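You operate a simulated robot arm through the tools that you are given. There is no shell and no other tool. Be economical: measure what you need, move in short steps, check, and stop when the job is done.

The job below is to be done with a simulated two-armed robot. You get a single attempt, and the scene is never put back.

JOB
Wind 50 m more onto the yellow spool.
Fine: spool on the winder's spindle, clamp arm over it, lock nut tight, switch on, zero the counter, set the length knob; switch off after.
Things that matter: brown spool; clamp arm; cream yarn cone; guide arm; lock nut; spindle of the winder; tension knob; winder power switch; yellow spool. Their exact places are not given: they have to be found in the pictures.

Only the result counts: the job must be done as asked and must still hold three seconds after the hand-in. Knocking over, shifting, dropping, spilling or breaking anything else fails it.

ROBOT AND FRAMES
Two 7-joint arms with fingered hands on one trunk, on a base that drives. Base frame: it is fixed to the floor where the robot stands at the start and does not move with it; the origin is under the middle of the robot, x ahead of it, y to its left, z up. Readings come in mm, rad, newtons and seconds.
The left shoulder is at the start at [65, 125, 1193], the right one opposite. With the tool pointing down near the work surface each hand reaches from about 420 to 800 mm from the robot's upright axis, wherever it stands, measured 20 degrees to its own side. Places, roughly: clamp arm [600, -600, 1000]; guide arm [700, -300, 1100]; lock nut [700, -600, 1000]; spindle of the winder [600, -500, 900]; tension knob [600, -400, 1000]; winder power switch [400, -600, 900]. Payload 3.6 kg a hand.
The TCP of each hand is the grasp point between the finger pads, 30 mm short of the fingertips. In the tool frame z runs along the fingers and y along their closing line. Largest opening 104 mm; the body of the gripper starts 35 mm behind the TCP. The gripper is a hand of 4 fingers: y runs from the thumb to the fingers, the wrist lies at [-15, -104, -178] in the tool frame.
Orientation is that of the tool frame in the base frame, as [roll, pitch, yaw] about the fixed x, y, z axes, in that order (R = Rz(yaw) Ry(pitch) Rx(roll)). With the fingers straight down and the wrist toward the robot, the tool's x, y and z point along [0, 1, 0], [1, 0, 0] and [0, 0, -1] of the base frame.

CONTROLS
- The arms move only by the tool nudge_tool. It takes "left_motion", "right_motion" or both (then of equal length, played together; a hand with none holds still); each is a list of rows, each an object of numbers (a shift or turn left out is 0): "wx", "wy", "wz": the turn, a rotation vector about the tool's x, y, z in rad; "tx", "ty", "tz": the shift along the tool's x, y, z in m. In form: [{"wx": .., "wy": .., "wz": .., "tx": .., "ty": .., "tz": ..}, ...]. A call has 1 to 20 rows; each row shifts and turns the commanded pose from where the row before left it, along the tool's axes as they then stand. Rows are played at 5 a second. More than 50 mm and 0.15 rad between two rows, and nothing of the call is played. A pose out of reach is approached as far as the arm can. The call stops where the force on the tool passes 50 N (or 10 N more than at its start, if that is more) or the arm is blocked; 0.2 s more then pass. In this call time passes only in rows, and 0.2 s behind the last. It gives the time, the measured TCP pose, the force on the tool (base axes), the opening and the grip force at its end, in the units of the frame above (readings bear some noise), with the torque about the TCP (base axes, N m) and any sound that the robot's microphone picked up.
- Cameras (640 x 400 px; columns grow to the right, rows downward): "scene" is now at [172.3, -35.7, 1351.4]; the picture's right is [-0.41, -0.91, 0.00], its down [-0.32, 0.14, -0.94] and it looks along [0.86, -0.38, -0.35] (base axes); focal length 214 px, centre (320, 200). "left" rides on the left gripper at [-61, -92, -131] in its tool frame; the picture's right is [-0.81, -0.28, 0.52], its down [0.53, -0.71, 0.46] and it looks along [0.24, 0.64, 0.72] (tool axes); focal length 275 px, centre (320, 200). "right" rides on the right gripper at [61, -92, -130] in its tool frame; the picture's right is [-0.81, 0.28, -0.52], its down [-0.53, -0.71, 0.46] and it looks along [-0.24, 0.64, 0.72] (tool axes); focal length 275 px, centre (320, 200).
- camera(camera): a new picture of that camera. No time passes.
- lift_body(by): slides the trunk up (or, below 0, down) by that many mm; the arms and the scene camera ride with it, the base frame stays. It gives what a move gives, with no picture.
- base_move(legs): drives the robot by 1 to 6 legs, each [ahead, left, turn to the left] in mm, mm and rad, along the robot's own axes; the way and the turn of a leg run together, so that a leg with both is an arc; at most 1500 mm and 3.142 rad a leg. The arms and the cameras ride along, it lands a little off, and it stops where it bumps. It gives what a move gives.
- set_fingers(index, middle, ring, thumb_bend, thumb_turn, hand): sets how far each is bent, from 0 (flat) to 1 (curled in); at 0.3 the hand is open as for a grip, at 0.7 the pads meet at the TCP. One left out holds its place. A second passes; each finger stops where it meets its share of the squeeze, and holds until it gets a number again. It is the only way to open and close the hand. It gives what a move gives, with no picture; readings hold the bend of each and the force on the fingers (four entries, about 0 where the hand has none), thumb and palm. thumb_turn goes from beside the hand (0) to across from the fingers (1), as for a grip.
- head_to(pan, tilt): turns the head with the scene camera to pan (to the left, within 1.396 rad either way) and tilt (down, from -0.506 to 1.204), counted from straight ahead of the robot. It gives what a move gives.
- point_at(camera, pixels): for up to 12 pixels [column, row] of the newest picture of that camera ("zoom" is the newest enlarged one), the place [x, y, z] in the base frame of the surface seen there, good to about 2 mm. No time passes.
- enlarge(camera, box): a new picture of the part [left, top, right, bottom] of that camera's present view, enlarged. No time passes.
- close_job(): hands the job in; it is judged then, once.

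Work in short steps. Measure before you move; look again where a grasp or a placing could have gone wrong, and mend it. You have 80 turns and 78 pictures in all, those below and enlarged ones among them. Open the grippers and draw the arms clear of the work before you hand the job in, unless the task says otherwise; then end with one line.

The tools are called after "Request:" as name(argument=value, ...) on one line, values as JSON. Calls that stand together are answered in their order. nudge_tool: Moves the arms, as the interface text tells. Its arguments: {"type":"object","properties":{"left_motion":{"type":"array","items":{"type":"object","properties":{"wx":{"type":"number"},"wy":{"type":"number"},"wz":{"type":"number"},"tx":{"type":"number"},"ty":{"type":"number"},"tz":{"type":"number"}}}},"right_motion":{"type":"array","items":{"type":"object","properties":{"wx":{"type":"number"},"wy":{"type":"number"},"wz":{"type":"number"},"tx":{"type":"number"},"ty":{"type":"number"},"tz":{"type":"number"}}}}},"required":[]} The other tools are called the same way: lift_body (by) slides the trunk up or down; set_fingers (index, middle, ring, thumb_bend, thumb_turn, hand) moves the fingers one by one; base_move (legs) drives the base; head_to (pan, tilt) turns the head that bears the scene camera; camera (camera) takes a picture; point_at (camera, pixels) gives the place of the surface under pixels of a picture; enlarge (camera, box) takes an enlarged picture of a part of a camera's view; close_job () hands the job in.

At the start:

```text
time_s: 0.0
left_tool_pos: [505.4, -7.4, 1314.1]
left_ee_rot: [-3.142, 0.002, 1.572]
left_wrist_force: [-0.3, 0.0, -0.2]
left_torque: [-0.01, 0.01, -0.02]
left_grip_width: 103.7
left_gripper_force: 0.0
left_shape: jaw
left_bend: [0.3, 0.3, 0.3, 0.3, 0.98]
left_finger forces: [0.0, 0.1, 0.0, 0.0, 0.1, 0.1]
right_tool_pos: [357.6, -481.9, 1344.4]
right_ee_rot: [3.141, 0.0, 1.572]
right_wrist_force: [-0.3, 1.1, 0.9]
right_torque: [-0.01, 0.02, 0.01]
right_grip_width: 103.5
right_gripper_force: 0.0
right_shape: jaw
right_bend: [0.3, 0.3, 0.3, 0.3, 0.98]
right_finger forces: [0.1, 0.0, 0.0, 0.0, 0.0, 0.0]
trunk travel left (down, up): [-425.0, 111.0]
robot x, y, heading: [2.0, -1.8, 0.0]
head pan, tilt: [-0.422, 0.356]
```

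scene: 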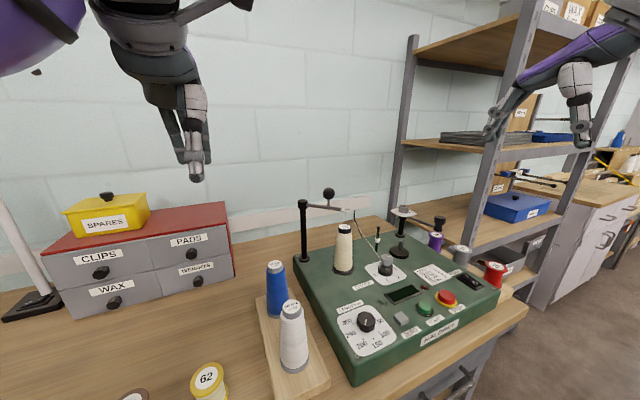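
right: 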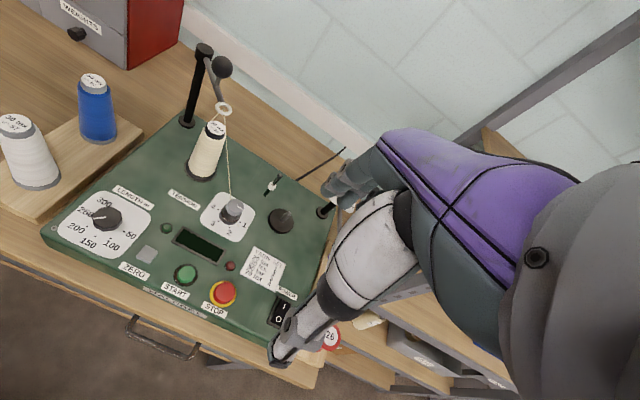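
left: 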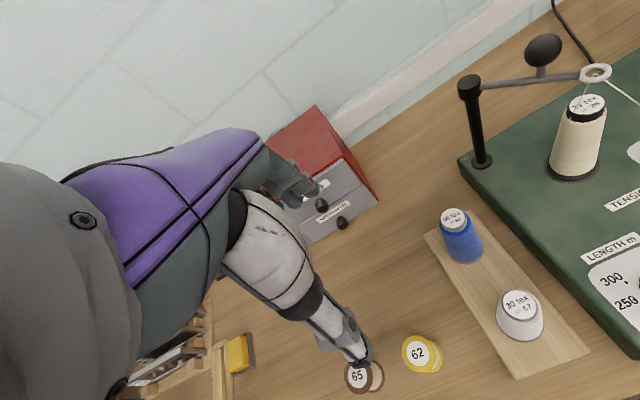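

The pictures show the winder (scene 290-500, 190-385), yellow spool "62" at scene (208,380). I zoom on the winder to read its labels and parts.

Request:
enlarge(camera="scene", box=[280, 180, 520, 390])

Request:
enlarge(camera="right", box=[40, 130, 360, 340])

Request:
enlarge(camera="scene", box=[100, 330, 340, 400])

```text
1.90 times, centred on (400, 285) of scene
```

zoom: 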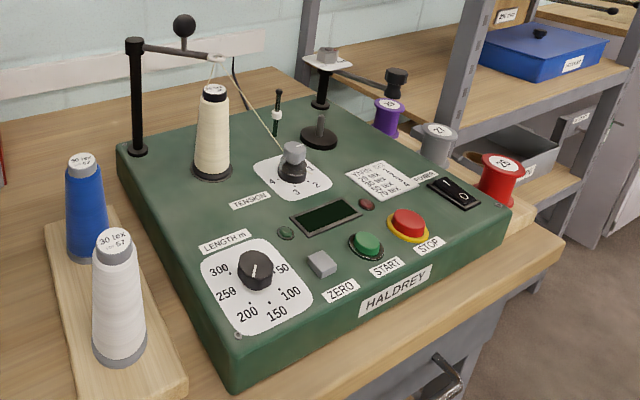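

```text
1.90 times, centred on (200, 235) of right
```

zoom: 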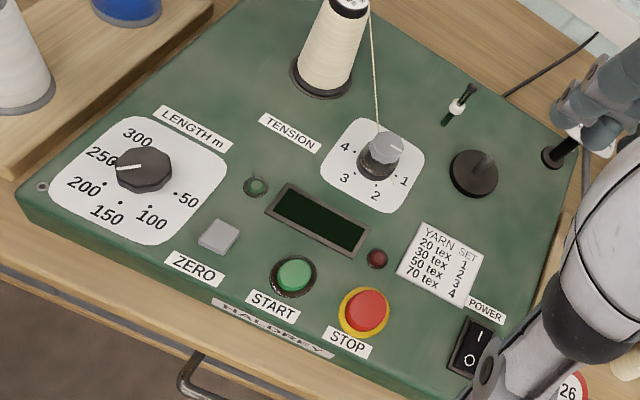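

```text
2.67 times, centred on (220, 365) of scene
```

zoom: 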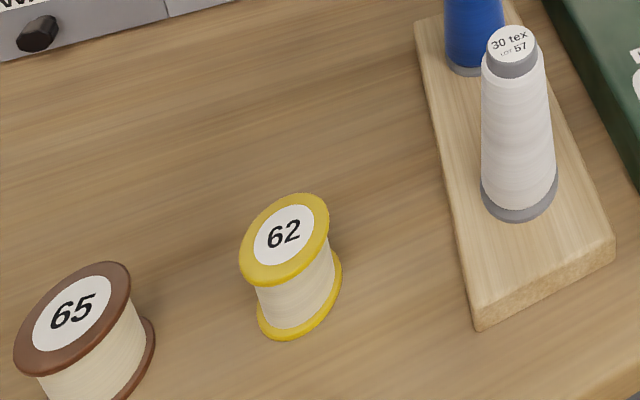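

I measure the main parts in the scene view and enlarge the spindle/clamp region.

Request:
enlarge(camera="scene", box=[330, 190, 460, 290])

Request:
point_at(camera="zoom", pixels=[[360, 90], [340, 240], [350, 265], [350, 190], [560, 190], [555, 160], [270, 310], [215, 240], [350, 120], [460, 160], [75, 280], [75, 180]])

Request:
point_at(camera="scene", pixels=[[208, 376], [222, 395], [366, 320], [400, 319], [425, 308], [446, 297], [468, 282], [385, 265], [400, 292], [343, 228], [328, 193], [355, 211]])

```text
4.00 times, centred on (395, 240) of scene
```

zoom: 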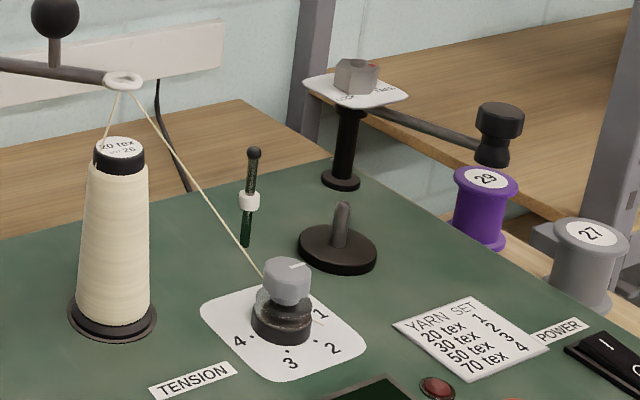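

```text
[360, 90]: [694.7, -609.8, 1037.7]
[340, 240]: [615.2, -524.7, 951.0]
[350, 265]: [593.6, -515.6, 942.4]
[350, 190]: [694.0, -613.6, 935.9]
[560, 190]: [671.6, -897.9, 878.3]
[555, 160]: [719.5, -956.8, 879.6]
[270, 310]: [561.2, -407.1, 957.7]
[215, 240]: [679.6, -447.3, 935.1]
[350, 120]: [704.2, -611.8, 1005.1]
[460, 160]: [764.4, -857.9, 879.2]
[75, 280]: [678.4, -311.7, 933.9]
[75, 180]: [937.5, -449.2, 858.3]
```

```text
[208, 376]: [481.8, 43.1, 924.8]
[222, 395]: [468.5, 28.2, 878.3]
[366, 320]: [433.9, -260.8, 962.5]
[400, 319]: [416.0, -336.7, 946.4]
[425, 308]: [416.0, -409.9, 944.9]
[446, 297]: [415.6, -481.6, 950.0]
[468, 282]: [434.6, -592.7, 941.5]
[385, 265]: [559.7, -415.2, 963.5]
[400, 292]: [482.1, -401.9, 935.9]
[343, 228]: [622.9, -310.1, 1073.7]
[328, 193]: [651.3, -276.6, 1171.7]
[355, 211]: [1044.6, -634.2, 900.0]
```

I take closer views of the cone label, the tension knob and the clamp post.

Request:
enlarge(camera="scene", box=[340, 215, 404, 283])

Request:
enlarge(camera="scene", box=[388, 195, 452, 245])

Request:
point_at(camera="zoom", pixels=[[180, 90], [310, 150], [400, 180], [480, 205], [510, 210], [520, 250], [505, 260], [100, 110], [150, 80], [160, 340]])

```text
5.88 times, centred on (372, 249) of scene
```

zoom: 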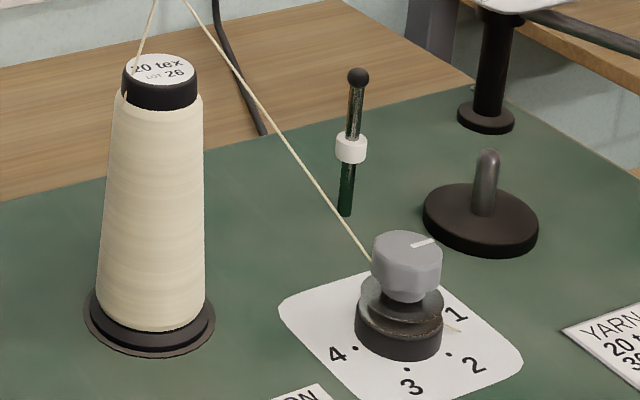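

```text
8.00 times, centred on (420, 220) of scene
```

zoom: 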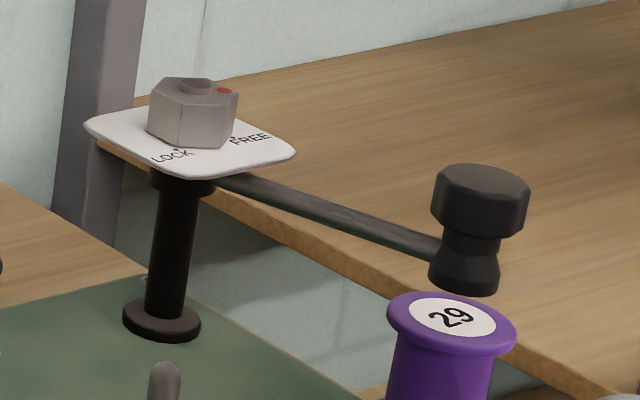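

```text
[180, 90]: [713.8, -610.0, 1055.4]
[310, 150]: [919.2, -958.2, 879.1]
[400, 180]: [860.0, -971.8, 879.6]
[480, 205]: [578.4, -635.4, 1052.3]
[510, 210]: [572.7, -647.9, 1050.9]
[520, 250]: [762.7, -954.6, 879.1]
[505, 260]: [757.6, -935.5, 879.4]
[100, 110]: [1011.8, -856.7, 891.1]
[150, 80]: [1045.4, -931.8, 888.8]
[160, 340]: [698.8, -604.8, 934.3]
```

Cream is "20 tex" so the tension should be 1. Clamp arm pivots about (700,-610), nut on top with red dot at FREE. I look left before driving to use the right hand for the spool.

Request:
head_to(pan=0.3, tilt=0.8)

Request:
camera(camera="scene")

```text
time_s: 1.1
left_tool_pos: [505.1, -8.4, 1313.0]
left_ee_rot: [3.141, 0.001, 1.574]
left_wrist_force: [0.1, -0.1, -0.7]
left_torque: [-0.03, 0.0, -0.01]
left_grip_width: 103.9
left_gripper_force: 0.0
left_shape: jaw
left_bend: [0.3, 0.3, 0.3, 0.3, 0.98]
left_finger forces: [0.0, 0.1, 0.0, 0.0, 0.0, 0.1]
right_tool_pos: [357.1, -480.7, 1344.9]
right_ee_rot: [3.14, 0.0, 1.572]
right_wrist_force: [-0.5, 0.9, -0.1]
right_torque: [-0.01, 0.01, 0.01]
right_grip_width: 103.7
right_gripper_force: 0.1
right_shape: jaw
right_bend: [0.3, 0.3, 0.3, 0.3, 0.98]
right_finger forces: [0.0, 0.1, 0.0, 0.0, 0.0, 0.0]
trunk travel left (down, up): [-425.0, 111.0]
robot x, y, heading: [3.3, 1.4, -0.0]
head pan, tilt: [0.3, 0.799]
```

```text
68 pictures are left
```

scene: 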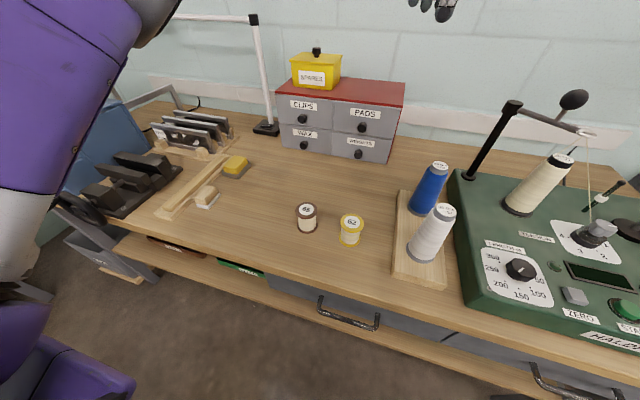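

I measure the spools, table edge and lamp.

Request:
point_at(camera="scene", pixels=[[352, 224], [350, 243], [306, 212], [330, 270], [250, 20], [190, 17], [268, 127], [435, 280], [300, 298], [340, 325], [364, 230], [340, 222]])

Request:
enlarge(camera="scene", box=[280, 190, 400, 265])

Request:
point_at(camera="zoom", pixels=[[383, 145], [383, 183], [323, 160], [440, 168], [378, 235], [372, 290], [376, 260], [430, 270], [145, 110], [500, 300]])

```text
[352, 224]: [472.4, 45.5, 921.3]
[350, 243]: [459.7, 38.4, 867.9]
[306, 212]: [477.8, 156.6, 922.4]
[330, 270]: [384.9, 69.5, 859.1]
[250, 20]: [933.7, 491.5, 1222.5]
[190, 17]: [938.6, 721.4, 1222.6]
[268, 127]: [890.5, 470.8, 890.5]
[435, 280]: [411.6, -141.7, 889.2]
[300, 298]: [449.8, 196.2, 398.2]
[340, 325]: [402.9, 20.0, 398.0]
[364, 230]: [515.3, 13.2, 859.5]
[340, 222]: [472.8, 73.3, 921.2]
```

```text
5.33 times, centred on (340, 228) of scene
```

zoom: 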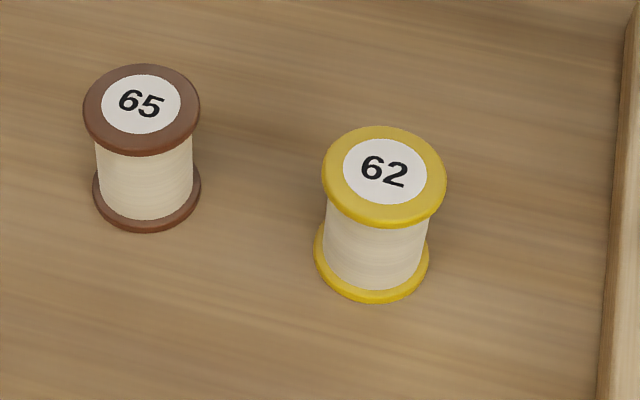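

```text
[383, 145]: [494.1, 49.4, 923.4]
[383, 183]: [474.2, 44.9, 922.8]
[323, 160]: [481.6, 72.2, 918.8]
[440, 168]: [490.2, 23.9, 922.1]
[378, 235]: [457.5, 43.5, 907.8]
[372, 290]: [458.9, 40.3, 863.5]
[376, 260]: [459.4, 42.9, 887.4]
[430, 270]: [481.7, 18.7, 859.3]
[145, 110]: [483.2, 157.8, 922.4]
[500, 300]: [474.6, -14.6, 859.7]
```

Yellow spool: centre ≈(481,47), top 923, table 859, flange ø52. I drive 260 mm left so the right hand reaches it well.

Request:
base_move(legs=[[0, 260, 0]])

```text
time_s: 4.0
left_tool_pos: [505.6, 251.6, 1313.4]
left_ee_rot: [3.141, 0.002, 1.571]
left_wrist_force: [0.0, 0.2, -0.2]
left_torque: [0.05, -0.01, -0.01]
left_grip_width: 103.7
left_gripper_force: 0.2
left_shape: jaw
left_bend: [0.3, 0.3, 0.3, 0.3, 0.98]
left_finger forces: [0.0, 0.0, 0.0, 0.1, 0.1, 0.1]
right_tool_pos: [356.6, -223.8, 1344.9]
right_ee_rot: [3.141, 0.002, 1.569]
right_wrist_force: [-0.3, 0.0, 0.6]
right_torque: [0.01, 0.01, 0.0]
right_grip_width: 103.6
right_gripper_force: 0.0
right_shape: jaw
right_bend: [0.3, 0.3, 0.3, 0.3, 0.98]
right_finger forces: [0.0, 0.0, 0.0, 0.0, 0.0, 0.1]
trunk travel left (down, up): [-425.0, 111.0]
robot x, y, heading: [0.9, 261.2, -0.006]
head pan, tilt: [0.3, 0.799]
```

Next I bring the right hand above the yellow spool: lateral first, then down to z≈1050.

Request:
nudge_tool(right_motion=[{"tx": 0.045, "ty": 0.0207}, {"tx": 0.045, "ty": 0.0207}, {"tx": 0.045, "ty": 0.0207}, {"tx": 0.045, "ty": 0.0207}, {"tx": 0.045, "ty": 0.0207}, {"tx": 0.046, "ty": 0.0207}, {"tz": 0.049}, {"tz": 0.049}, {"tz": 0.049}, {"tz": 0.049}, {"tz": 0.049}, {"tz": 0.049}])

Request:
camera(camera="right")

Request:
camera(camera="scene")

```text
refused: row 6 steps farther than a row can; nothing moved
```

```text
66 pictures are left
```

right: 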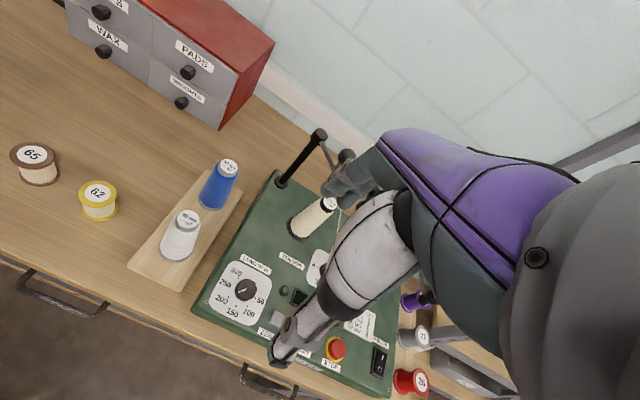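

```text
65 pictures are left
```

scene: 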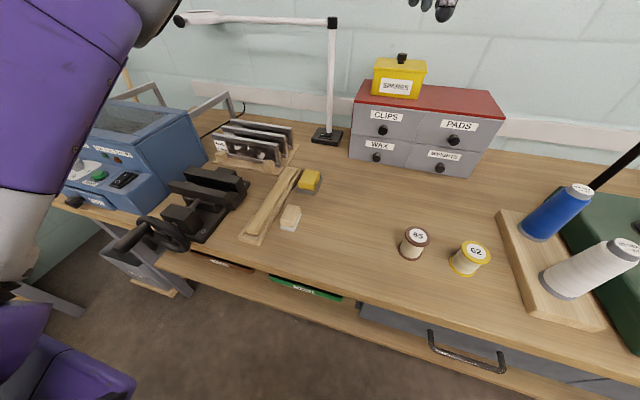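

The last lateral row was slightly too long; same motion again with smaller steps.

Request:
nudge_tool(right_motion=[{"tx": 0.0387, "ty": 0.0177}, {"tx": 0.0387, "ty": 0.0177}, {"tx": 0.0387, "ty": 0.0177}, {"tx": 0.0387, "ty": 0.0177}, {"tx": 0.0387, "ty": 0.0177}, {"tx": 0.0387, "ty": 0.0177}, {"tx": 0.0387, "ty": 0.0177}, {"tz": 0.049}, {"tz": 0.049}, {"tz": 0.049}, {"tz": 0.049}, {"tz": 0.049}, {"tz": 0.049}])

Request:
camera(camera="right")

```text
time_s: 6.8
left_tool_pos: [507.4, 251.4, 1313.0]
left_ee_rot: [-3.14, 0.002, 1.571]
left_wrist_force: [0.4, 0.7, -0.1]
left_torque: [0.0, 0.01, -0.03]
left_grip_width: 103.5
left_gripper_force: 0.1
left_shape: jaw
left_bend: [0.3, 0.3, 0.3, 0.3, 0.98]
left_finger forces: [0.1, 0.0, 0.0, 0.0, 0.1, 0.1]
right_tool_pos: [478.1, 45.0, 1052.3]
right_ee_rot: [3.142, -0.002, 1.569]
right_wrist_force: [-0.1, -0.1, 0.3]
right_torque: [-0.04, 0.01, -0.04]
right_grip_width: 103.6
right_gripper_force: 0.1
right_shape: jaw
right_bend: [0.3, 0.3, 0.3, 0.3, 0.98]
right_finger forces: [0.0, 0.1, 0.0, 0.1, 0.1, 0.0]
trunk travel left (down, up): [-425.0, 111.0]
robot x, y, heading: [-0.4, 262.0, 0.003]
head pan, tilt: [0.3, 0.799]
```

```text
64 pictures are left
```

right: 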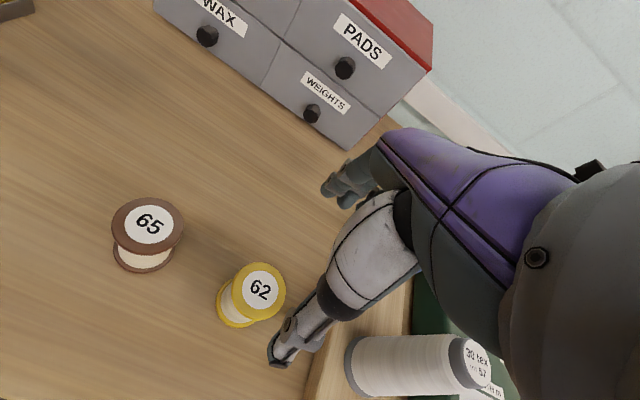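

The yellow spool shows at (260,291) in the right view; I measure its edges.

Request:
point_at(camera="right", pixels=[[260, 291], [236, 286], [283, 296], [257, 265], [260, 316], [150, 224]])

```text
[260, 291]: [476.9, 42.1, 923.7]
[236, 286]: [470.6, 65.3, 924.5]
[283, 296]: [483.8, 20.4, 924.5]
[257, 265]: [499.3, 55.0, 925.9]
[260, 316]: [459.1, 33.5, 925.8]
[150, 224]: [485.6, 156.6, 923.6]
```

Centre ≈(478.5,44), the TCP is aligned. I descend to z≈900.

Request:
nudge_tool(right_motion=[{"tz": 0.038}, {"tz": 0.038}, {"tz": 0.038}, {"tz": 0.038}])

Request:
camera(camera="right")

```text
time_s: 7.8
left_tool_pos: [505.4, 249.4, 1313.9]
left_ee_rot: [-3.141, 0.001, 1.571]
left_wrist_force: [1.4, -0.6, -0.6]
left_torque: [0.04, -0.02, -0.04]
left_grip_width: 103.7
left_gripper_force: 0.1
left_shape: jaw
left_bend: [0.3, 0.3, 0.3, 0.3, 0.98]
left_finger forces: [0.1, 0.0, 0.0, 0.1, 0.0, 0.0]
right_tool_pos: [482.3, 47.9, 897.8]
right_ee_rot: [3.14, -0.001, 1.569]
right_wrist_force: [0.2, -0.1, 0.6]
right_torque: [0.02, 0.01, 0.0]
right_grip_width: 103.7
right_gripper_force: 0.1
right_shape: jaw
right_bend: [0.3, 0.3, 0.3, 0.3, 0.98]
right_finger forces: [0.0, 0.0, 0.1, 0.1, 0.1, 0.0]
trunk travel left (down, up): [-425.0, 111.0]
robot x, y, heading: [2.1, 253.5, -0.002]
head pan, tilt: [0.3, 0.799]
```

```text
63 pictures are left
```

right: 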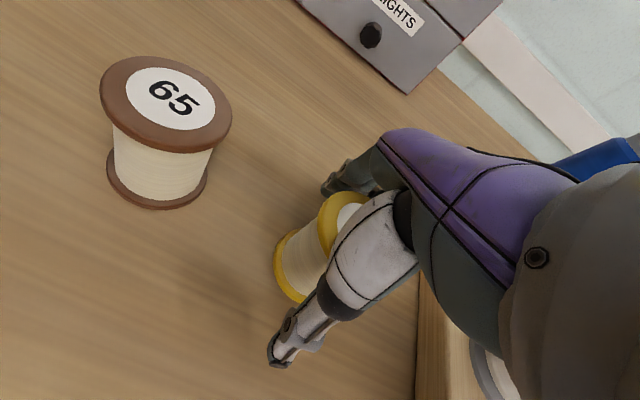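

The spool is between thumb and fingers; I close the hand on it.

Request:
set_fingers(hand="right", index=0.7, middle=0.7, ring=0.7, thumb_bend=0.7)

Request:
nudge_tool(right_motion=[{"tz": -0.04}, {"tz": -0.04}, {"tz": -0.04}, {"tz": -0.04}])

Request:
camera(camera="right")

```text
time_s: 8.8
left_tool_pos: [505.5, 250.7, 1314.6]
left_ee_rot: [-3.141, -0.001, 1.572]
left_wrist_force: [1.1, 0.2, 0.9]
left_torque: [0.01, -0.02, 0.01]
left_grip_width: 103.9
left_gripper_force: 0.1
left_shape: jaw
left_bend: [0.3, 0.3, 0.3, 0.3, 0.98]
left_finger forces: [0.0, 0.0, 0.1, 0.0, 0.1, 0.0]
right_tool_pos: [480.7, 48.9, 899.2]
right_ee_rot: [3.14, 0.0, 1.568]
right_wrist_force: [2.5, -0.2, 4.8]
right_torque: [-0.11, -0.17, 0.07]
right_grip_width: 43.0
right_gripper_force: 19.9
right_shape: fingers
right_bend: [0.58, 0.6, 0.66, 0.54, 0.95]
right_finger forces: [7.7, 9.8, 2.7, 0.0, 19.7, 0.1]
trunk travel left (down, up): [-425.0, 111.0]
robot x, y, heading: [-1.7, 258.3, -0.0]
head pan, tilt: [0.3, 0.799]
```

```text
time_s: 9.8
left_tool_pos: [506.1, 250.4, 1314.4]
left_ee_rot: [-3.141, 0.001, 1.571]
left_wrist_force: [-0.4, -1.1, -0.4]
left_torque: [0.0, 0.0, -0.03]
left_grip_width: 103.7
left_gripper_force: 0.0
left_shape: jaw
left_bend: [0.3, 0.3, 0.3, 0.3, 0.98]
left_finger forces: [0.1, 0.1, 0.0, 0.0, 0.0, 0.0]
right_tool_pos: [478.4, 47.7, 1060.1]
right_ee_rot: [-3.141, 0.0, 1.57]
right_wrist_force: [-0.5, -1.1, -0.6]
right_torque: [0.03, -0.04, 0.0]
right_grip_width: 42.8
right_gripper_force: 18.1
right_shape: fingers
right_bend: [0.58, 0.61, 0.67, 0.54, 0.95]
right_finger forces: [7.3, 8.6, 2.3, 0.0, 18.8, 0.0]
trunk travel left (down, up): [-425.0, 111.0]
robot x, y, heading: [-0.9, 258.6, -0.003]
head pan, tilt: [0.3, 0.799]
```

```text
62 pictures are left
```

right: 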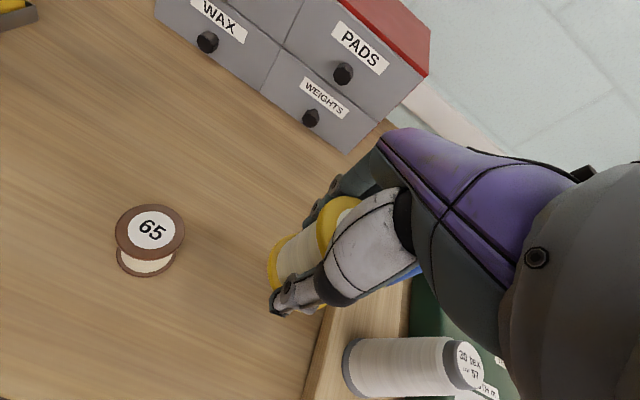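

The spool is held and lifted. I raise it to z≈1260 and drive right to robot y≈-240.

Request:
nudge_tool(right_motion=[{"tz": -0.04}, {"tz": -0.04}, {"tz": -0.04}, {"tz": -0.04}, {"tz": -0.04}])

Request:
base_move(legs=[[0, -500, 0]])

Request:
head_to(pan=-0.4, tilt=0.6)

Request:
camera(camera="scene")

```text
time_s: 11.0
left_tool_pos: [505.5, 249.9, 1313.0]
left_ee_rot: [3.142, 0.002, 1.57]
left_wrist_force: [0.8, -0.1, -0.4]
left_torque: [-0.03, 0.02, 0.04]
left_grip_width: 103.6
left_gripper_force: 0.0
left_shape: jaw
left_bend: [0.3, 0.3, 0.3, 0.3, 0.98]
left_finger forces: [0.0, 0.0, 0.0, 0.1, 0.0, 0.0]
right_tool_pos: [478.8, 48.7, 1262.4]
right_ee_rot: [3.141, 0.0, 1.569]
right_wrist_force: [0.5, 0.2, 0.0]
right_torque: [0.02, -0.03, 0.02]
right_grip_width: 42.2
right_gripper_force: 18.2
right_shape: fingers
right_bend: [0.58, 0.61, 0.67, 0.54, 0.95]
right_finger forces: [7.5, 8.5, 2.4, 0.1, 18.3, 0.1]
trunk travel left (down, up): [-425.0, 111.0]
robot x, y, heading: [-0.1, 258.5, -0.005]
head pan, tilt: [0.3, 0.799]
```

```text
time_s: 15.9
left_tool_pos: [502.1, -254.0, 1313.9]
left_ee_rot: [-3.141, 0.001, 1.56]
left_wrist_force: [0.2, 0.2, -0.1]
left_torque: [0.0, -0.03, 0.04]
left_grip_width: 103.7
left_gripper_force: 0.2
left_shape: jaw
left_bend: [0.3, 0.3, 0.3, 0.3, 0.98]
left_finger forces: [0.1, 0.0, 0.0, 0.1, 0.0, 0.0]
right_tool_pos: [473.3, -454.8, 1261.4]
right_ee_rot: [-3.141, 0.0, 1.559]
right_wrist_force: [-0.6, 1.0, -0.3]
right_torque: [-0.02, 0.0, 0.02]
right_grip_width: 42.5
right_gripper_force: 18.3
right_shape: fingers
right_bend: [0.58, 0.61, 0.67, 0.54, 0.95]
right_finger forces: [7.4, 8.4, 2.4, 0.0, 18.3, 0.0]
trunk travel left (down, up): [-425.0, 111.0]
robot x, y, heading: [-5.9, -238.1, -0.013]
head pan, tilt: [0.3, 0.799]
```

```text
time_s: 16.9
left_tool_pos: [501.8, -254.6, 1314.2]
left_ee_rot: [-3.141, 0.001, 1.56]
left_wrist_force: [0.5, 0.7, 0.5]
left_torque: [-0.02, 0.04, -0.01]
left_grip_width: 103.6
left_gripper_force: 0.1
left_shape: jaw
left_bend: [0.3, 0.3, 0.3, 0.3, 0.98]
left_finger forces: [0.0, 0.1, 0.0, 0.0, 0.0, 0.0]
right_tool_pos: [473.3, -456.1, 1260.6]
right_ee_rot: [-3.141, 0.0, 1.559]
right_wrist_force: [0.2, 0.4, -0.9]
right_torque: [0.03, -0.01, -0.01]
right_grip_width: 42.6
right_gripper_force: 17.8
right_shape: fingers
right_bend: [0.58, 0.61, 0.67, 0.54, 0.95]
right_finger forces: [7.5, 8.4, 2.4, 0.0, 18.3, 0.1]
trunk travel left (down, up): [-425.0, 111.0]
robot x, y, heading: [-1.8, -241.4, -0.007]
head pan, tilt: [-0.4, 0.6]
```

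```text
61 pictures are left
```

scene: 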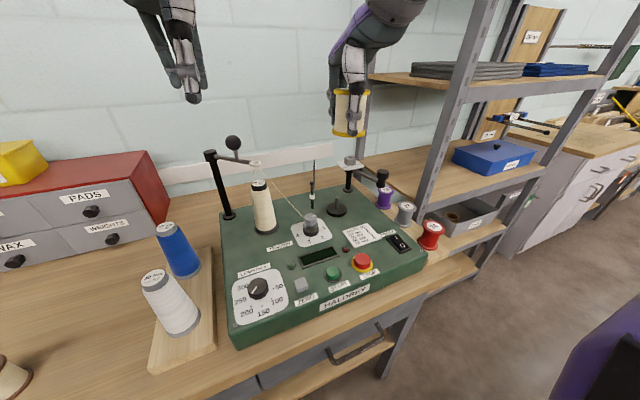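

I zoom on the spindle and on the held spool to measure both.

Request:
enlarge(camera="scene", box=[300, 150, 400, 230])

Request:
point_at(camera="zoom", pixels=[[235, 310], [237, 375], [237, 345], [170, 370], [302, 370], [237, 425], [320, 45], [310, 250], [330, 92], [520, 150], [522, 185], [535, 235]])

Request:
enlarge(camera="scene", box=[310, 60, 390, 140])

Request:
point_at(camera="zoom", pixels=[[310, 300], [310, 380], [230, 245], [440, 245], [230, 340], [430, 375], [310, 270]])

```text
5.00 times, centred on (350, 190) of scene
```

zoom: 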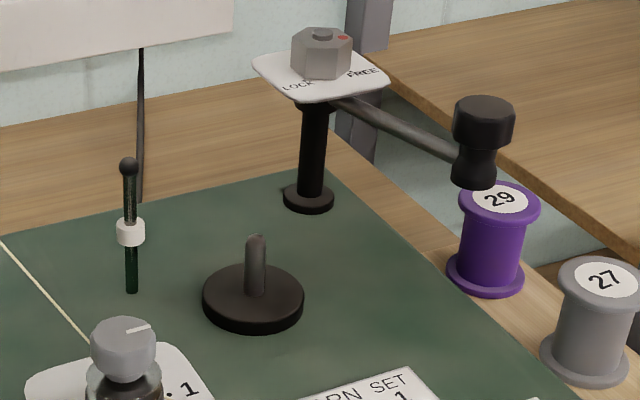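

```text
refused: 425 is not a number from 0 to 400
```

```text
5.00 times, centred on (350, 100) of scene
```

zoom: 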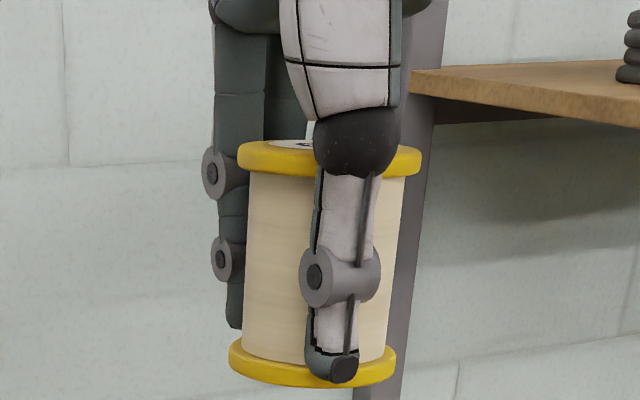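

```text
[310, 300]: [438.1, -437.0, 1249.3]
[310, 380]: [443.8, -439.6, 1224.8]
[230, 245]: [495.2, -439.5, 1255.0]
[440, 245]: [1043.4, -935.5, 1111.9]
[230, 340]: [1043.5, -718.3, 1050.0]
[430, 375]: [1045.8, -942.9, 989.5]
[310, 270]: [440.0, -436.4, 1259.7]
```

The scene camera hasn't moved, so I measure with plain scene pixels.

Request:
point_at(camera="scene", pixels=[[337, 198.6], [337, 203], [337, 208], [327.5, 209.4], [346, 209.4], [337, 212], [337, 204.3], [382.6, 171.5], [380.6, 184], [352, 158], [351.5, 168], [371, 176]])

Request:
point_at(camera="scene", pixels=[[334, 92], [369, 92], [336, 110], [333, 132], [364, 133], [341, 135.5], [340, 93.5], [342, 88.7], [338, 120]])

```text
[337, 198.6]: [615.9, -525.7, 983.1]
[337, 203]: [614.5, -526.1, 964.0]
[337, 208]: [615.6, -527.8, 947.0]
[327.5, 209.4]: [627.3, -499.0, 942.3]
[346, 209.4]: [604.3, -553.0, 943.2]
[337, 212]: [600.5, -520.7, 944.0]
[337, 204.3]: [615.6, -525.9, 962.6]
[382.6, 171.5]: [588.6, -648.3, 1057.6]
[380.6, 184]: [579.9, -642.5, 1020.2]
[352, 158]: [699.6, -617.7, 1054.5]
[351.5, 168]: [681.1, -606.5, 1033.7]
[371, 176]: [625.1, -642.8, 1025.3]
```

```text
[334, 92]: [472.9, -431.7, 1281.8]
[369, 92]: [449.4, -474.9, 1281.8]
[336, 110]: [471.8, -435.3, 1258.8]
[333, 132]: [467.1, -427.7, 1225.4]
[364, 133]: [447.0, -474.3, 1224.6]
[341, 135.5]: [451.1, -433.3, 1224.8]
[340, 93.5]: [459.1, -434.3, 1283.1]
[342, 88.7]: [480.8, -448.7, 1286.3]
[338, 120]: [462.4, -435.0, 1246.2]
```

Spindle axis ≈(619,-528), disc top 943, pin tip 985. Next I check the plate's corner positions for clearance and view the spool from the left hand camera.

Request:
point_at(camera="scene", pixels=[[337.5, 163.2], [346, 169.6], [362.5, 167.4], [354.5, 166], [344.8, 166.6], [356, 157.5]])

Request:
camera(camera="left")

```text
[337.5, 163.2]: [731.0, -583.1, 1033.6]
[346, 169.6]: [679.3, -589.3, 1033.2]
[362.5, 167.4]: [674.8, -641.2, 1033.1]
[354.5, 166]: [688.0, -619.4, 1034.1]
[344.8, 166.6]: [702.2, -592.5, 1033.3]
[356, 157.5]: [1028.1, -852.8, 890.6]
```

```text
58 pictures are left
```

left: 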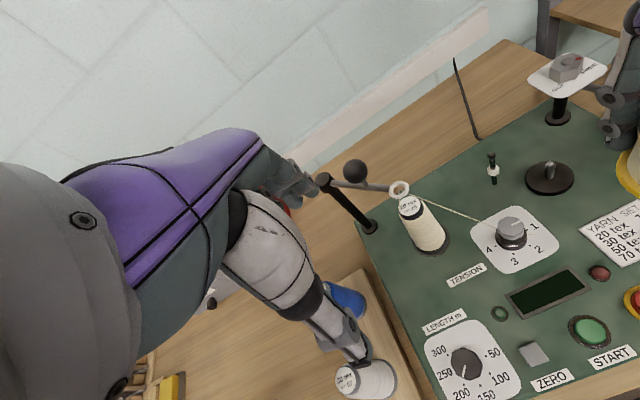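

I move the spool over the spindle: lateral first, then down to TCP z≈1061.

Request:
nudge_tool(right_motion=[{"tx": -0.0185, "ty": 0.038}, {"tx": -0.0185, "ty": 0.038}, {"tx": -0.0185, "ty": 0.038}, {"tx": -0.0185, "ty": 0.038}, {"tz": 0.04}, {"tz": 0.04}, {"tz": 0.04}, {"tz": 0.04}, {"tz": 0.04}])

Request:
camera(camera="left")

Request:
enlarge(camera="scene", box=[300, 140, 400, 230])

```text
time_s: 18.9
left_tool_pos: [502.7, -254.1, 1313.6]
left_ee_rot: [-3.141, 0.001, 1.56]
left_wrist_force: [-0.5, 0.5, -0.1]
left_torque: [-0.02, 0.04, -0.02]
left_grip_width: 103.5
left_gripper_force: 0.1
left_shape: jaw
left_bend: [0.3, 0.3, 0.3, 0.3, 0.98]
left_finger forces: [0.0, 0.0, 0.0, 0.0, 0.0, 0.0]
right_tool_pos: [624.0, -533.7, 1059.7]
right_ee_rot: [-3.141, 0.0, 1.558]
right_wrist_force: [-0.1, -0.1, -0.8]
right_torque: [0.01, -0.02, 0.0]
right_grip_width: 42.0
right_gripper_force: 17.8
right_shape: fingers
right_bend: [0.58, 0.61, 0.68, 0.54, 0.95]
right_finger forces: [7.5, 8.4, 2.4, 0.0, 17.8, 0.1]
trunk travel left (down, up): [-425.0, 111.0]
robot x, y, heading: [-4.9, -239.7, -0.008]
head pan, tilt: [-0.4, 0.6]
```

```text
57 pictures are left
```

left: 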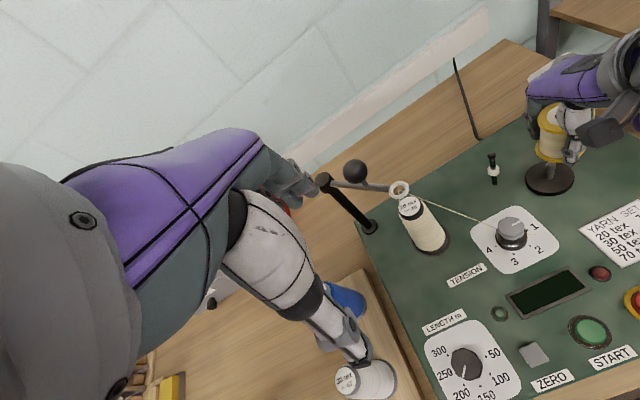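

```text
4.44 times, centred on (350, 185) of scene
```

zoom: 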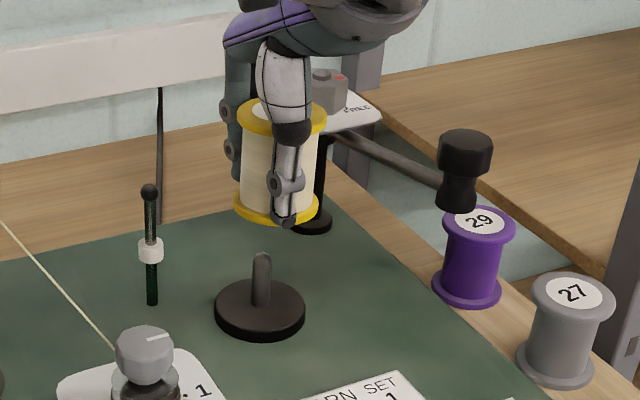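

The spool looks ~6 mm right of the pin in the scene view. I enlarge the left view for the other direction and measure flange edges.

Request:
point_at(camera="zoom", pixels=[[236, 204], [318, 210], [262, 222], [250, 218], [238, 118], [325, 121], [262, 134], [262, 262], [262, 280], [217, 305], [304, 305], [262, 325]])

Request:
enlarge(camera="left", box=[500, 90, 600, 200])

```text
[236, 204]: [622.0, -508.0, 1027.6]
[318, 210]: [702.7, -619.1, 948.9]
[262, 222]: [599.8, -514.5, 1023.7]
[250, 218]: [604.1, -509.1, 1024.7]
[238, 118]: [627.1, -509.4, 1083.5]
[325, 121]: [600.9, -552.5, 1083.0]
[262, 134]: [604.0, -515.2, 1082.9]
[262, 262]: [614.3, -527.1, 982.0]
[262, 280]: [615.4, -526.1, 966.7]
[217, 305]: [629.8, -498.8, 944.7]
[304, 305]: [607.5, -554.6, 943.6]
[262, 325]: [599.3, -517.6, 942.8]
```

```text
3.64 times, centred on (550, 145) of left
```

zoom: 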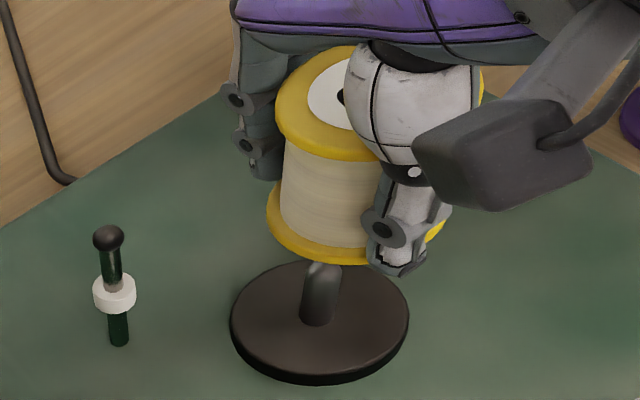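

I cross-check with measured points in the left-hand zoom.

Request:
point_at(camera="zoom", pixels=[[269, 225], [345, 260], [300, 250], [440, 230], [279, 110], [300, 140], [350, 157], [320, 58], [318, 290], [320, 270], [233, 315], [405, 315]])

```text
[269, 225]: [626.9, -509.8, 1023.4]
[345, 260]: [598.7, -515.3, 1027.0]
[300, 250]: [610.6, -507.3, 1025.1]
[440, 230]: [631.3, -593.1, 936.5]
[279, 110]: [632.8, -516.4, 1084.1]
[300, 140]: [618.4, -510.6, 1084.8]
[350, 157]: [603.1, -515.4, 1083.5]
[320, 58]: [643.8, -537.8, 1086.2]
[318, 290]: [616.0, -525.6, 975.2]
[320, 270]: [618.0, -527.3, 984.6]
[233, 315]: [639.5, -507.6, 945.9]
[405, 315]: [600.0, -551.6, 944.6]
```

Both views agree: spool centre ≈(617.7,-534.6), pin ≈(619.5,-528.8). I correct by (+1.8,+5.8) mm and go down 28 mm to just over the tip.

Request:
nudge_tool(right_motion=[{"tx": 0.0058, "ty": 0.0018}, {"tz": 0.014}, {"tz": 0.014}])

Request:
enlarge(camera="left", box=[500, 90, 600, 200])

Request:
enlarge(camera="scene", box=[310, 160, 370, 220])

```text
time_s: 19.7
left_tool_pos: [502.2, -255.5, 1314.0]
left_ee_rot: [3.141, 0.0, 1.559]
left_wrist_force: [-0.3, 0.1, 0.9]
left_torque: [0.02, -0.02, -0.03]
left_grip_width: 103.6
left_gripper_force: 0.1
left_shape: jaw
left_bend: [0.3, 0.3, 0.3, 0.3, 0.98]
left_finger forces: [0.0, 0.1, 0.0, 0.0, 0.1, 0.0]
right_tool_pos: [626.2, -527.4, 1033.9]
right_ee_rot: [3.141, 0.0, 1.561]
right_wrist_force: [-0.5, -0.2, -1.0]
right_torque: [-0.01, -0.03, -0.01]
right_grip_width: 42.4
right_gripper_force: 17.8
right_shape: fingers
right_bend: [0.58, 0.61, 0.68, 0.54, 0.95]
right_finger forces: [7.4, 8.3, 2.5, 0.0, 17.8, 0.0]
trunk travel left (down, up): [-425.0, 111.0]
robot x, y, heading: [-1.1, -240.7, -0.009]
head pan, tilt: [-0.4, 0.6]
```

```text
3.64 times, centred on (550, 145) of left
```

zoom: 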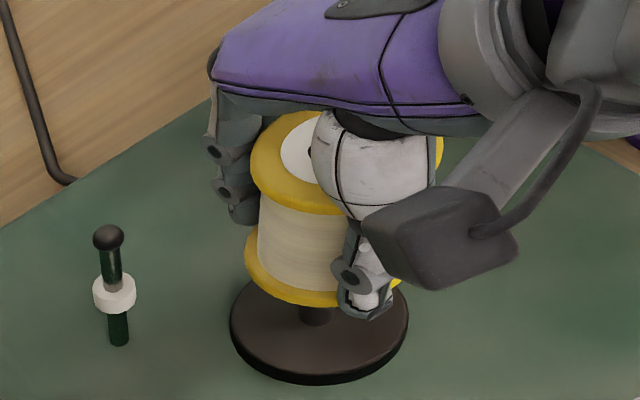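

```text
6.67 times, centred on (340, 190) of scene
```

zoom: 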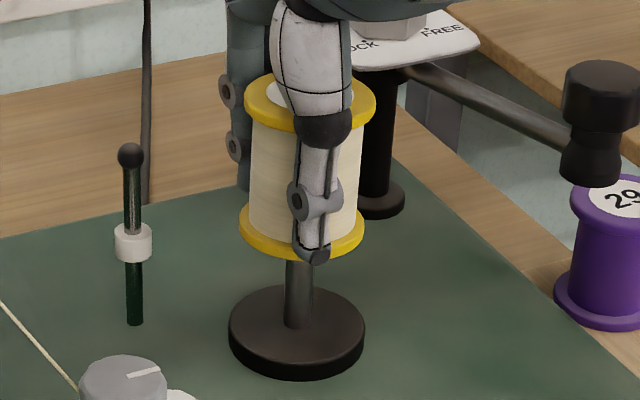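

Scene view is centred now; I verify once more with points from both.

Request:
point_at(camera="zoom", pixels=[[242, 225], [362, 228], [270, 251], [285, 253], [247, 96], [373, 98], [270, 122], [298, 290]])

```text
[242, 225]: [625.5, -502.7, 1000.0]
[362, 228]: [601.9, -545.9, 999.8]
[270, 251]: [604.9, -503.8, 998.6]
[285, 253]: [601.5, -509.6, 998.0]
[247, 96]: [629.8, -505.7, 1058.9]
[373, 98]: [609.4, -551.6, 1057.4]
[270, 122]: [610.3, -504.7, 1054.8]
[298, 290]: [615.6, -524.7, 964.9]
```

Aligned to within a millimetre or two. I lower slowly in small steps.

Request:
nudge_tool(right_motion=[{"tz": 0.007}, {"tz": 0.007}, {"tz": 0.007}, {"tz": 0.007}, {"tz": 0.007}, {"tz": 0.007}])

Request:
enlarge(camera="scene", box=[310, 160, 370, 220])

```text
time_s: 21.1
left_tool_pos: [501.9, -254.5, 1313.8]
left_ee_rot: [-3.142, -0.001, 1.561]
left_wrist_force: [-0.4, 0.3, -0.7]
left_torque: [0.0, 0.03, 0.0]
left_grip_width: 103.5
left_gripper_force: 0.0
left_shape: jaw
left_bend: [0.3, 0.3, 0.3, 0.3, 0.98]
left_finger forces: [0.0, 0.0, 0.0, 0.0, 0.1, 0.0]
right_tool_pos: [626.1, -526.6, 992.6]
right_ee_rot: [3.141, -0.001, 1.559]
right_wrist_force: [-0.2, 0.6, -1.7]
right_torque: [-0.02, -0.01, -0.02]
right_grip_width: 42.2
right_gripper_force: 17.9
right_shape: fingers
right_bend: [0.58, 0.61, 0.68, 0.54, 0.95]
right_finger forces: [7.5, 8.3, 2.4, 0.0, 17.8, 0.1]
trunk travel left (down, up): [-425.0, 111.0]
robot x, y, heading: [-1.1, -239.6, -0.008]
head pan, tilt: [-0.4, 0.6]
```

```text
6.67 times, centred on (340, 190) of scene
```

zoom: 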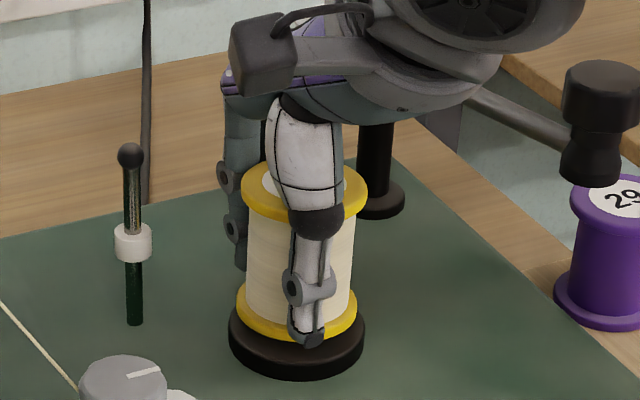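

It slid over the pin without force; I lower the last ~9 mm.

Request:
nudge_tool(right_motion=[{"tz": 0.004}, {"tz": 0.003}, {"tz": 0.002}])

Request:
enlarge(camera="scene", box=[310, 160, 370, 220])

```text
time_s: 21.9
left_tool_pos: [500.8, -254.8, 1314.6]
left_ee_rot: [-3.141, 0.0, 1.56]
left_wrist_force: [-0.7, -0.2, 0.3]
left_torque: [0.01, -0.03, -0.01]
left_grip_width: 103.6
left_gripper_force: 0.0
left_shape: jaw
left_bend: [0.3, 0.3, 0.3, 0.3, 0.98]
left_finger forces: [0.0, 0.1, 0.0, 0.1, 0.1, 0.1]
right_tool_pos: [625.8, -525.1, 984.9]
right_ee_rot: [3.138, -0.001, 1.559]
right_wrist_force: [0.0, -1.3, 7.3]
right_torque: [-0.16, -0.14, -0.03]
right_grip_width: 42.2
right_gripper_force: 20.4
right_shape: fingers
right_bend: [0.59, 0.61, 0.68, 0.54, 0.95]
right_finger forces: [7.7, 9.1, 3.3, 0.0, 20.2, 0.1]
trunk travel left (down, up): [-425.0, 111.0]
robot x, y, heading: [-1.7, -243.8, -0.01]
head pan, tilt: [-0.4, 0.6]
```

```text
6.67 times, centred on (340, 190) of scene
```

zoom: 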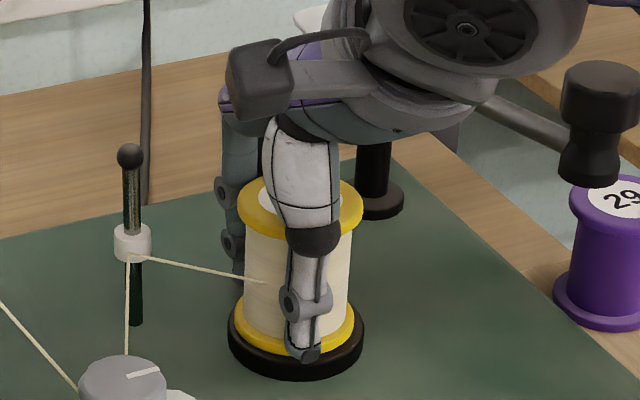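

It has seated (7 N up) and the thread is now joined to the spool. I open the hand and rise straight up.

Request:
set_fingers(hand="right", index=0.3, middle=0.3, ring=0.3, thumb_bend=0.3)

Request:
nudge_tool(right_motion=[{"tz": -0.02}, {"tz": -0.04}, {"tz": -0.04}, {"tz": -0.04}, {"tz": -0.045}, {"tz": -0.045}])

Request:
camera(camera="scene")

Request:
enlarge(camera="left", box=[480, 30, 640, 200])

```text
time_s: 22.9
left_tool_pos: [500.9, -254.1, 1313.7]
left_ee_rot: [3.14, 0.0, 1.559]
left_wrist_force: [0.0, -0.9, -0.5]
left_torque: [0.02, 0.01, -0.01]
left_grip_width: 103.7
left_gripper_force: 0.1
left_shape: jaw
left_bend: [0.3, 0.3, 0.3, 0.3, 0.98]
left_finger forces: [0.1, 0.0, 0.0, 0.0, 0.0, 0.0]
right_tool_pos: [625.9, -525.7, 982.2]
right_ee_rot: [3.14, 0.0, 1.558]
right_wrist_force: [-0.3, -0.5, -0.3]
right_torque: [0.0, 0.0, -0.03]
right_grip_width: 102.4
right_gripper_force: 0.0
right_shape: fingers
right_bend: [0.3, 0.3, 0.3, 0.3, 0.97]
right_finger forces: [0.0, 0.1, 0.0, 0.0, 0.0, 0.0]
trunk travel left (down, up): [-425.0, 111.0]
robot x, y, heading: [-6.9, -236.3, -0.011]
head pan, tilt: [-0.4, 0.6]
```

```text
time_s: 24.3
left_tool_pos: [501.4, -253.6, 1314.4]
left_ee_rot: [3.141, 0.002, 1.56]
left_wrist_force: [0.0, 0.3, -0.4]
left_torque: [0.02, 0.04, 0.03]
left_grip_width: 103.7
left_gripper_force: 0.1
left_shape: jaw
left_bend: [0.3, 0.3, 0.3, 0.3, 0.98]
left_finger forces: [0.0, 0.0, 0.0, 0.0, 0.0, 0.1]
right_tool_pos: [625.1, -523.8, 1213.0]
right_ee_rot: [-3.141, -0.001, 1.558]
right_wrist_force: [-0.9, -0.1, -0.3]
right_torque: [0.01, 0.01, -0.01]
right_grip_width: 102.7
right_gripper_force: 0.0
right_shape: fingers
right_bend: [0.3, 0.3, 0.3, 0.3, 0.97]
right_finger forces: [0.0, 0.0, 0.0, 0.0, 0.0, 0.0]
trunk travel left (down, up): [-425.0, 111.0]
robot x, y, heading: [-1.7, -238.9, -0.011]
head pan, tilt: [-0.4, 0.6]
```

```text
50 pictures are left
```

scene: 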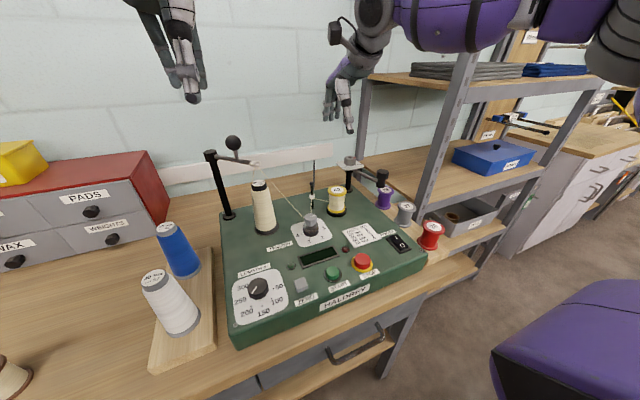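

```text
2.35 times, centred on (560, 115) of left
```

zoom: 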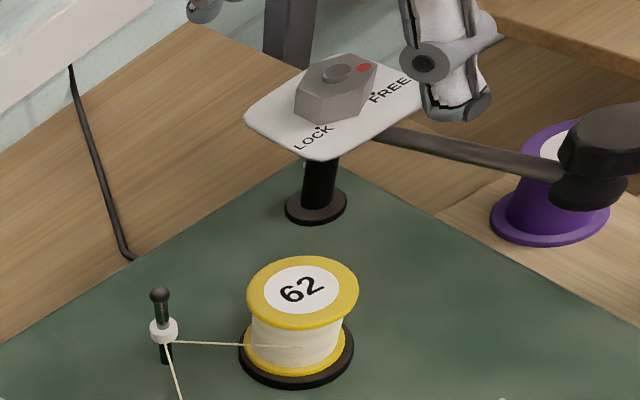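

Spool sits on the spindle with the thread led to it. Now the clamp arm: I measure its knob, rod and the shelf upright for clearance.

Request:
point_at(camera="scene", pixels=[[440, 160], [462, 60], [425, 188], [376, 79], [382.6, 171.3], [381, 186.5], [383, 178], [366, 173.5], [362, 171.5], [350.5, 155], [337, 188]])

Request:
point_at(camera="zoom", pixels=[[605, 125], [590, 200], [575, 140], [460, 150], [400, 130], [338, 73], [362, 68], [320, 132], [375, 95], [315, 140], [390, 90], [560, 175]])

```text
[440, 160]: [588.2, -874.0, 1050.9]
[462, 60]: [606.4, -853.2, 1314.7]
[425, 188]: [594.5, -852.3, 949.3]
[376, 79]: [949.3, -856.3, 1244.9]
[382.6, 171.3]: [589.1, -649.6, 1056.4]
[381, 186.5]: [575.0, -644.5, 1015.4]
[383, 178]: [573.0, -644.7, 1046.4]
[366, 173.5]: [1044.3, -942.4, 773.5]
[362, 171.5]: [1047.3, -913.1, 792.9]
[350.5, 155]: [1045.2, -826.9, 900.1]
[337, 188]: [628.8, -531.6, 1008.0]
```

```text
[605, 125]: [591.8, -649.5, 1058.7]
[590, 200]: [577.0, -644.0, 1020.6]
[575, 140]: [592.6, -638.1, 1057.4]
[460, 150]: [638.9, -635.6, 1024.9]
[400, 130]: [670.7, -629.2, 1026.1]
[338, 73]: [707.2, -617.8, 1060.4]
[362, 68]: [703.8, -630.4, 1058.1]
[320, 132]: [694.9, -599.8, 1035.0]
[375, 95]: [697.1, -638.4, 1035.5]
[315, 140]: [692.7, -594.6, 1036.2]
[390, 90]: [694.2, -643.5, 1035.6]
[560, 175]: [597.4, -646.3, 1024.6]
```

Knob centre ≈(590,-649), top 1057; pivot ≈(706,-618.5). I move above it and yaw the hand −75° so the fingers can push the knob along its arc toward +y.

Request:
nudge_tool(right_motion=[{"tx": -0.0417, "ty": -0.012}, {"tx": -0.0417, "ty": -0.012}, {"tx": -0.0417, "ty": -0.012}, {"wz": 0.1455}, {"wz": 0.1455}, {"wz": 0.1455}, {"wz": 0.1455}, {"wz": 0.1455}, {"wz": 0.1455}, {"wz": 0.1455}, {"wz": 0.1455}, {"wz": 0.1455}])

Request:
camera(camera="right")

```text
time_s: 26.9
left_tool_pos: [502.3, -253.2, 1314.2]
left_ee_rot: [3.14, 0.0, 1.558]
left_wrist_force: [0.0, 0.3, 0.0]
left_torque: [0.01, 0.0, 0.0]
left_grip_width: 103.6
left_gripper_force: 0.1
left_shape: jaw
left_bend: [0.3, 0.3, 0.3, 0.3, 0.98]
left_finger forces: [0.0, 0.0, 0.1, 0.0, 0.0, 0.1]
right_tool_pos: [588.4, -651.8, 1211.1]
right_ee_rot: [-3.14, 0.0, 0.246]
right_wrist_force: [-0.1, 0.1, -0.1]
right_torque: [0.03, -0.01, 0.03]
right_grip_width: 103.1
right_gripper_force: 0.1
right_shape: fingers
right_bend: [0.3, 0.3, 0.3, 0.3, 0.97]
right_finger forces: [0.0, 0.0, 0.0, 0.0, 0.0, 0.0]
trunk travel left (down, up): [-425.0, 111.0]
robot x, y, heading: [-5.6, -245.2, -0.011]
head pan, tilt: [-0.4, 0.6]
```

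```text
48 pictures are left
```

right: 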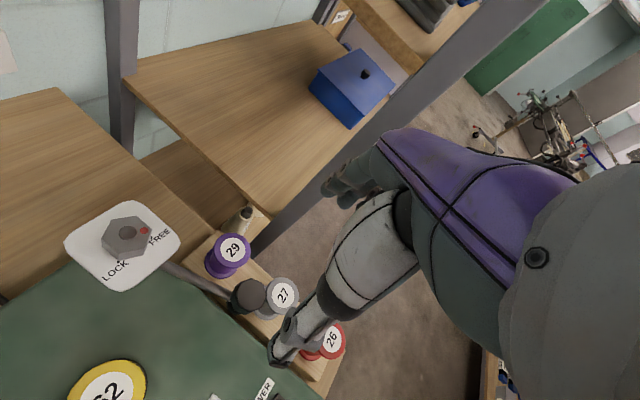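

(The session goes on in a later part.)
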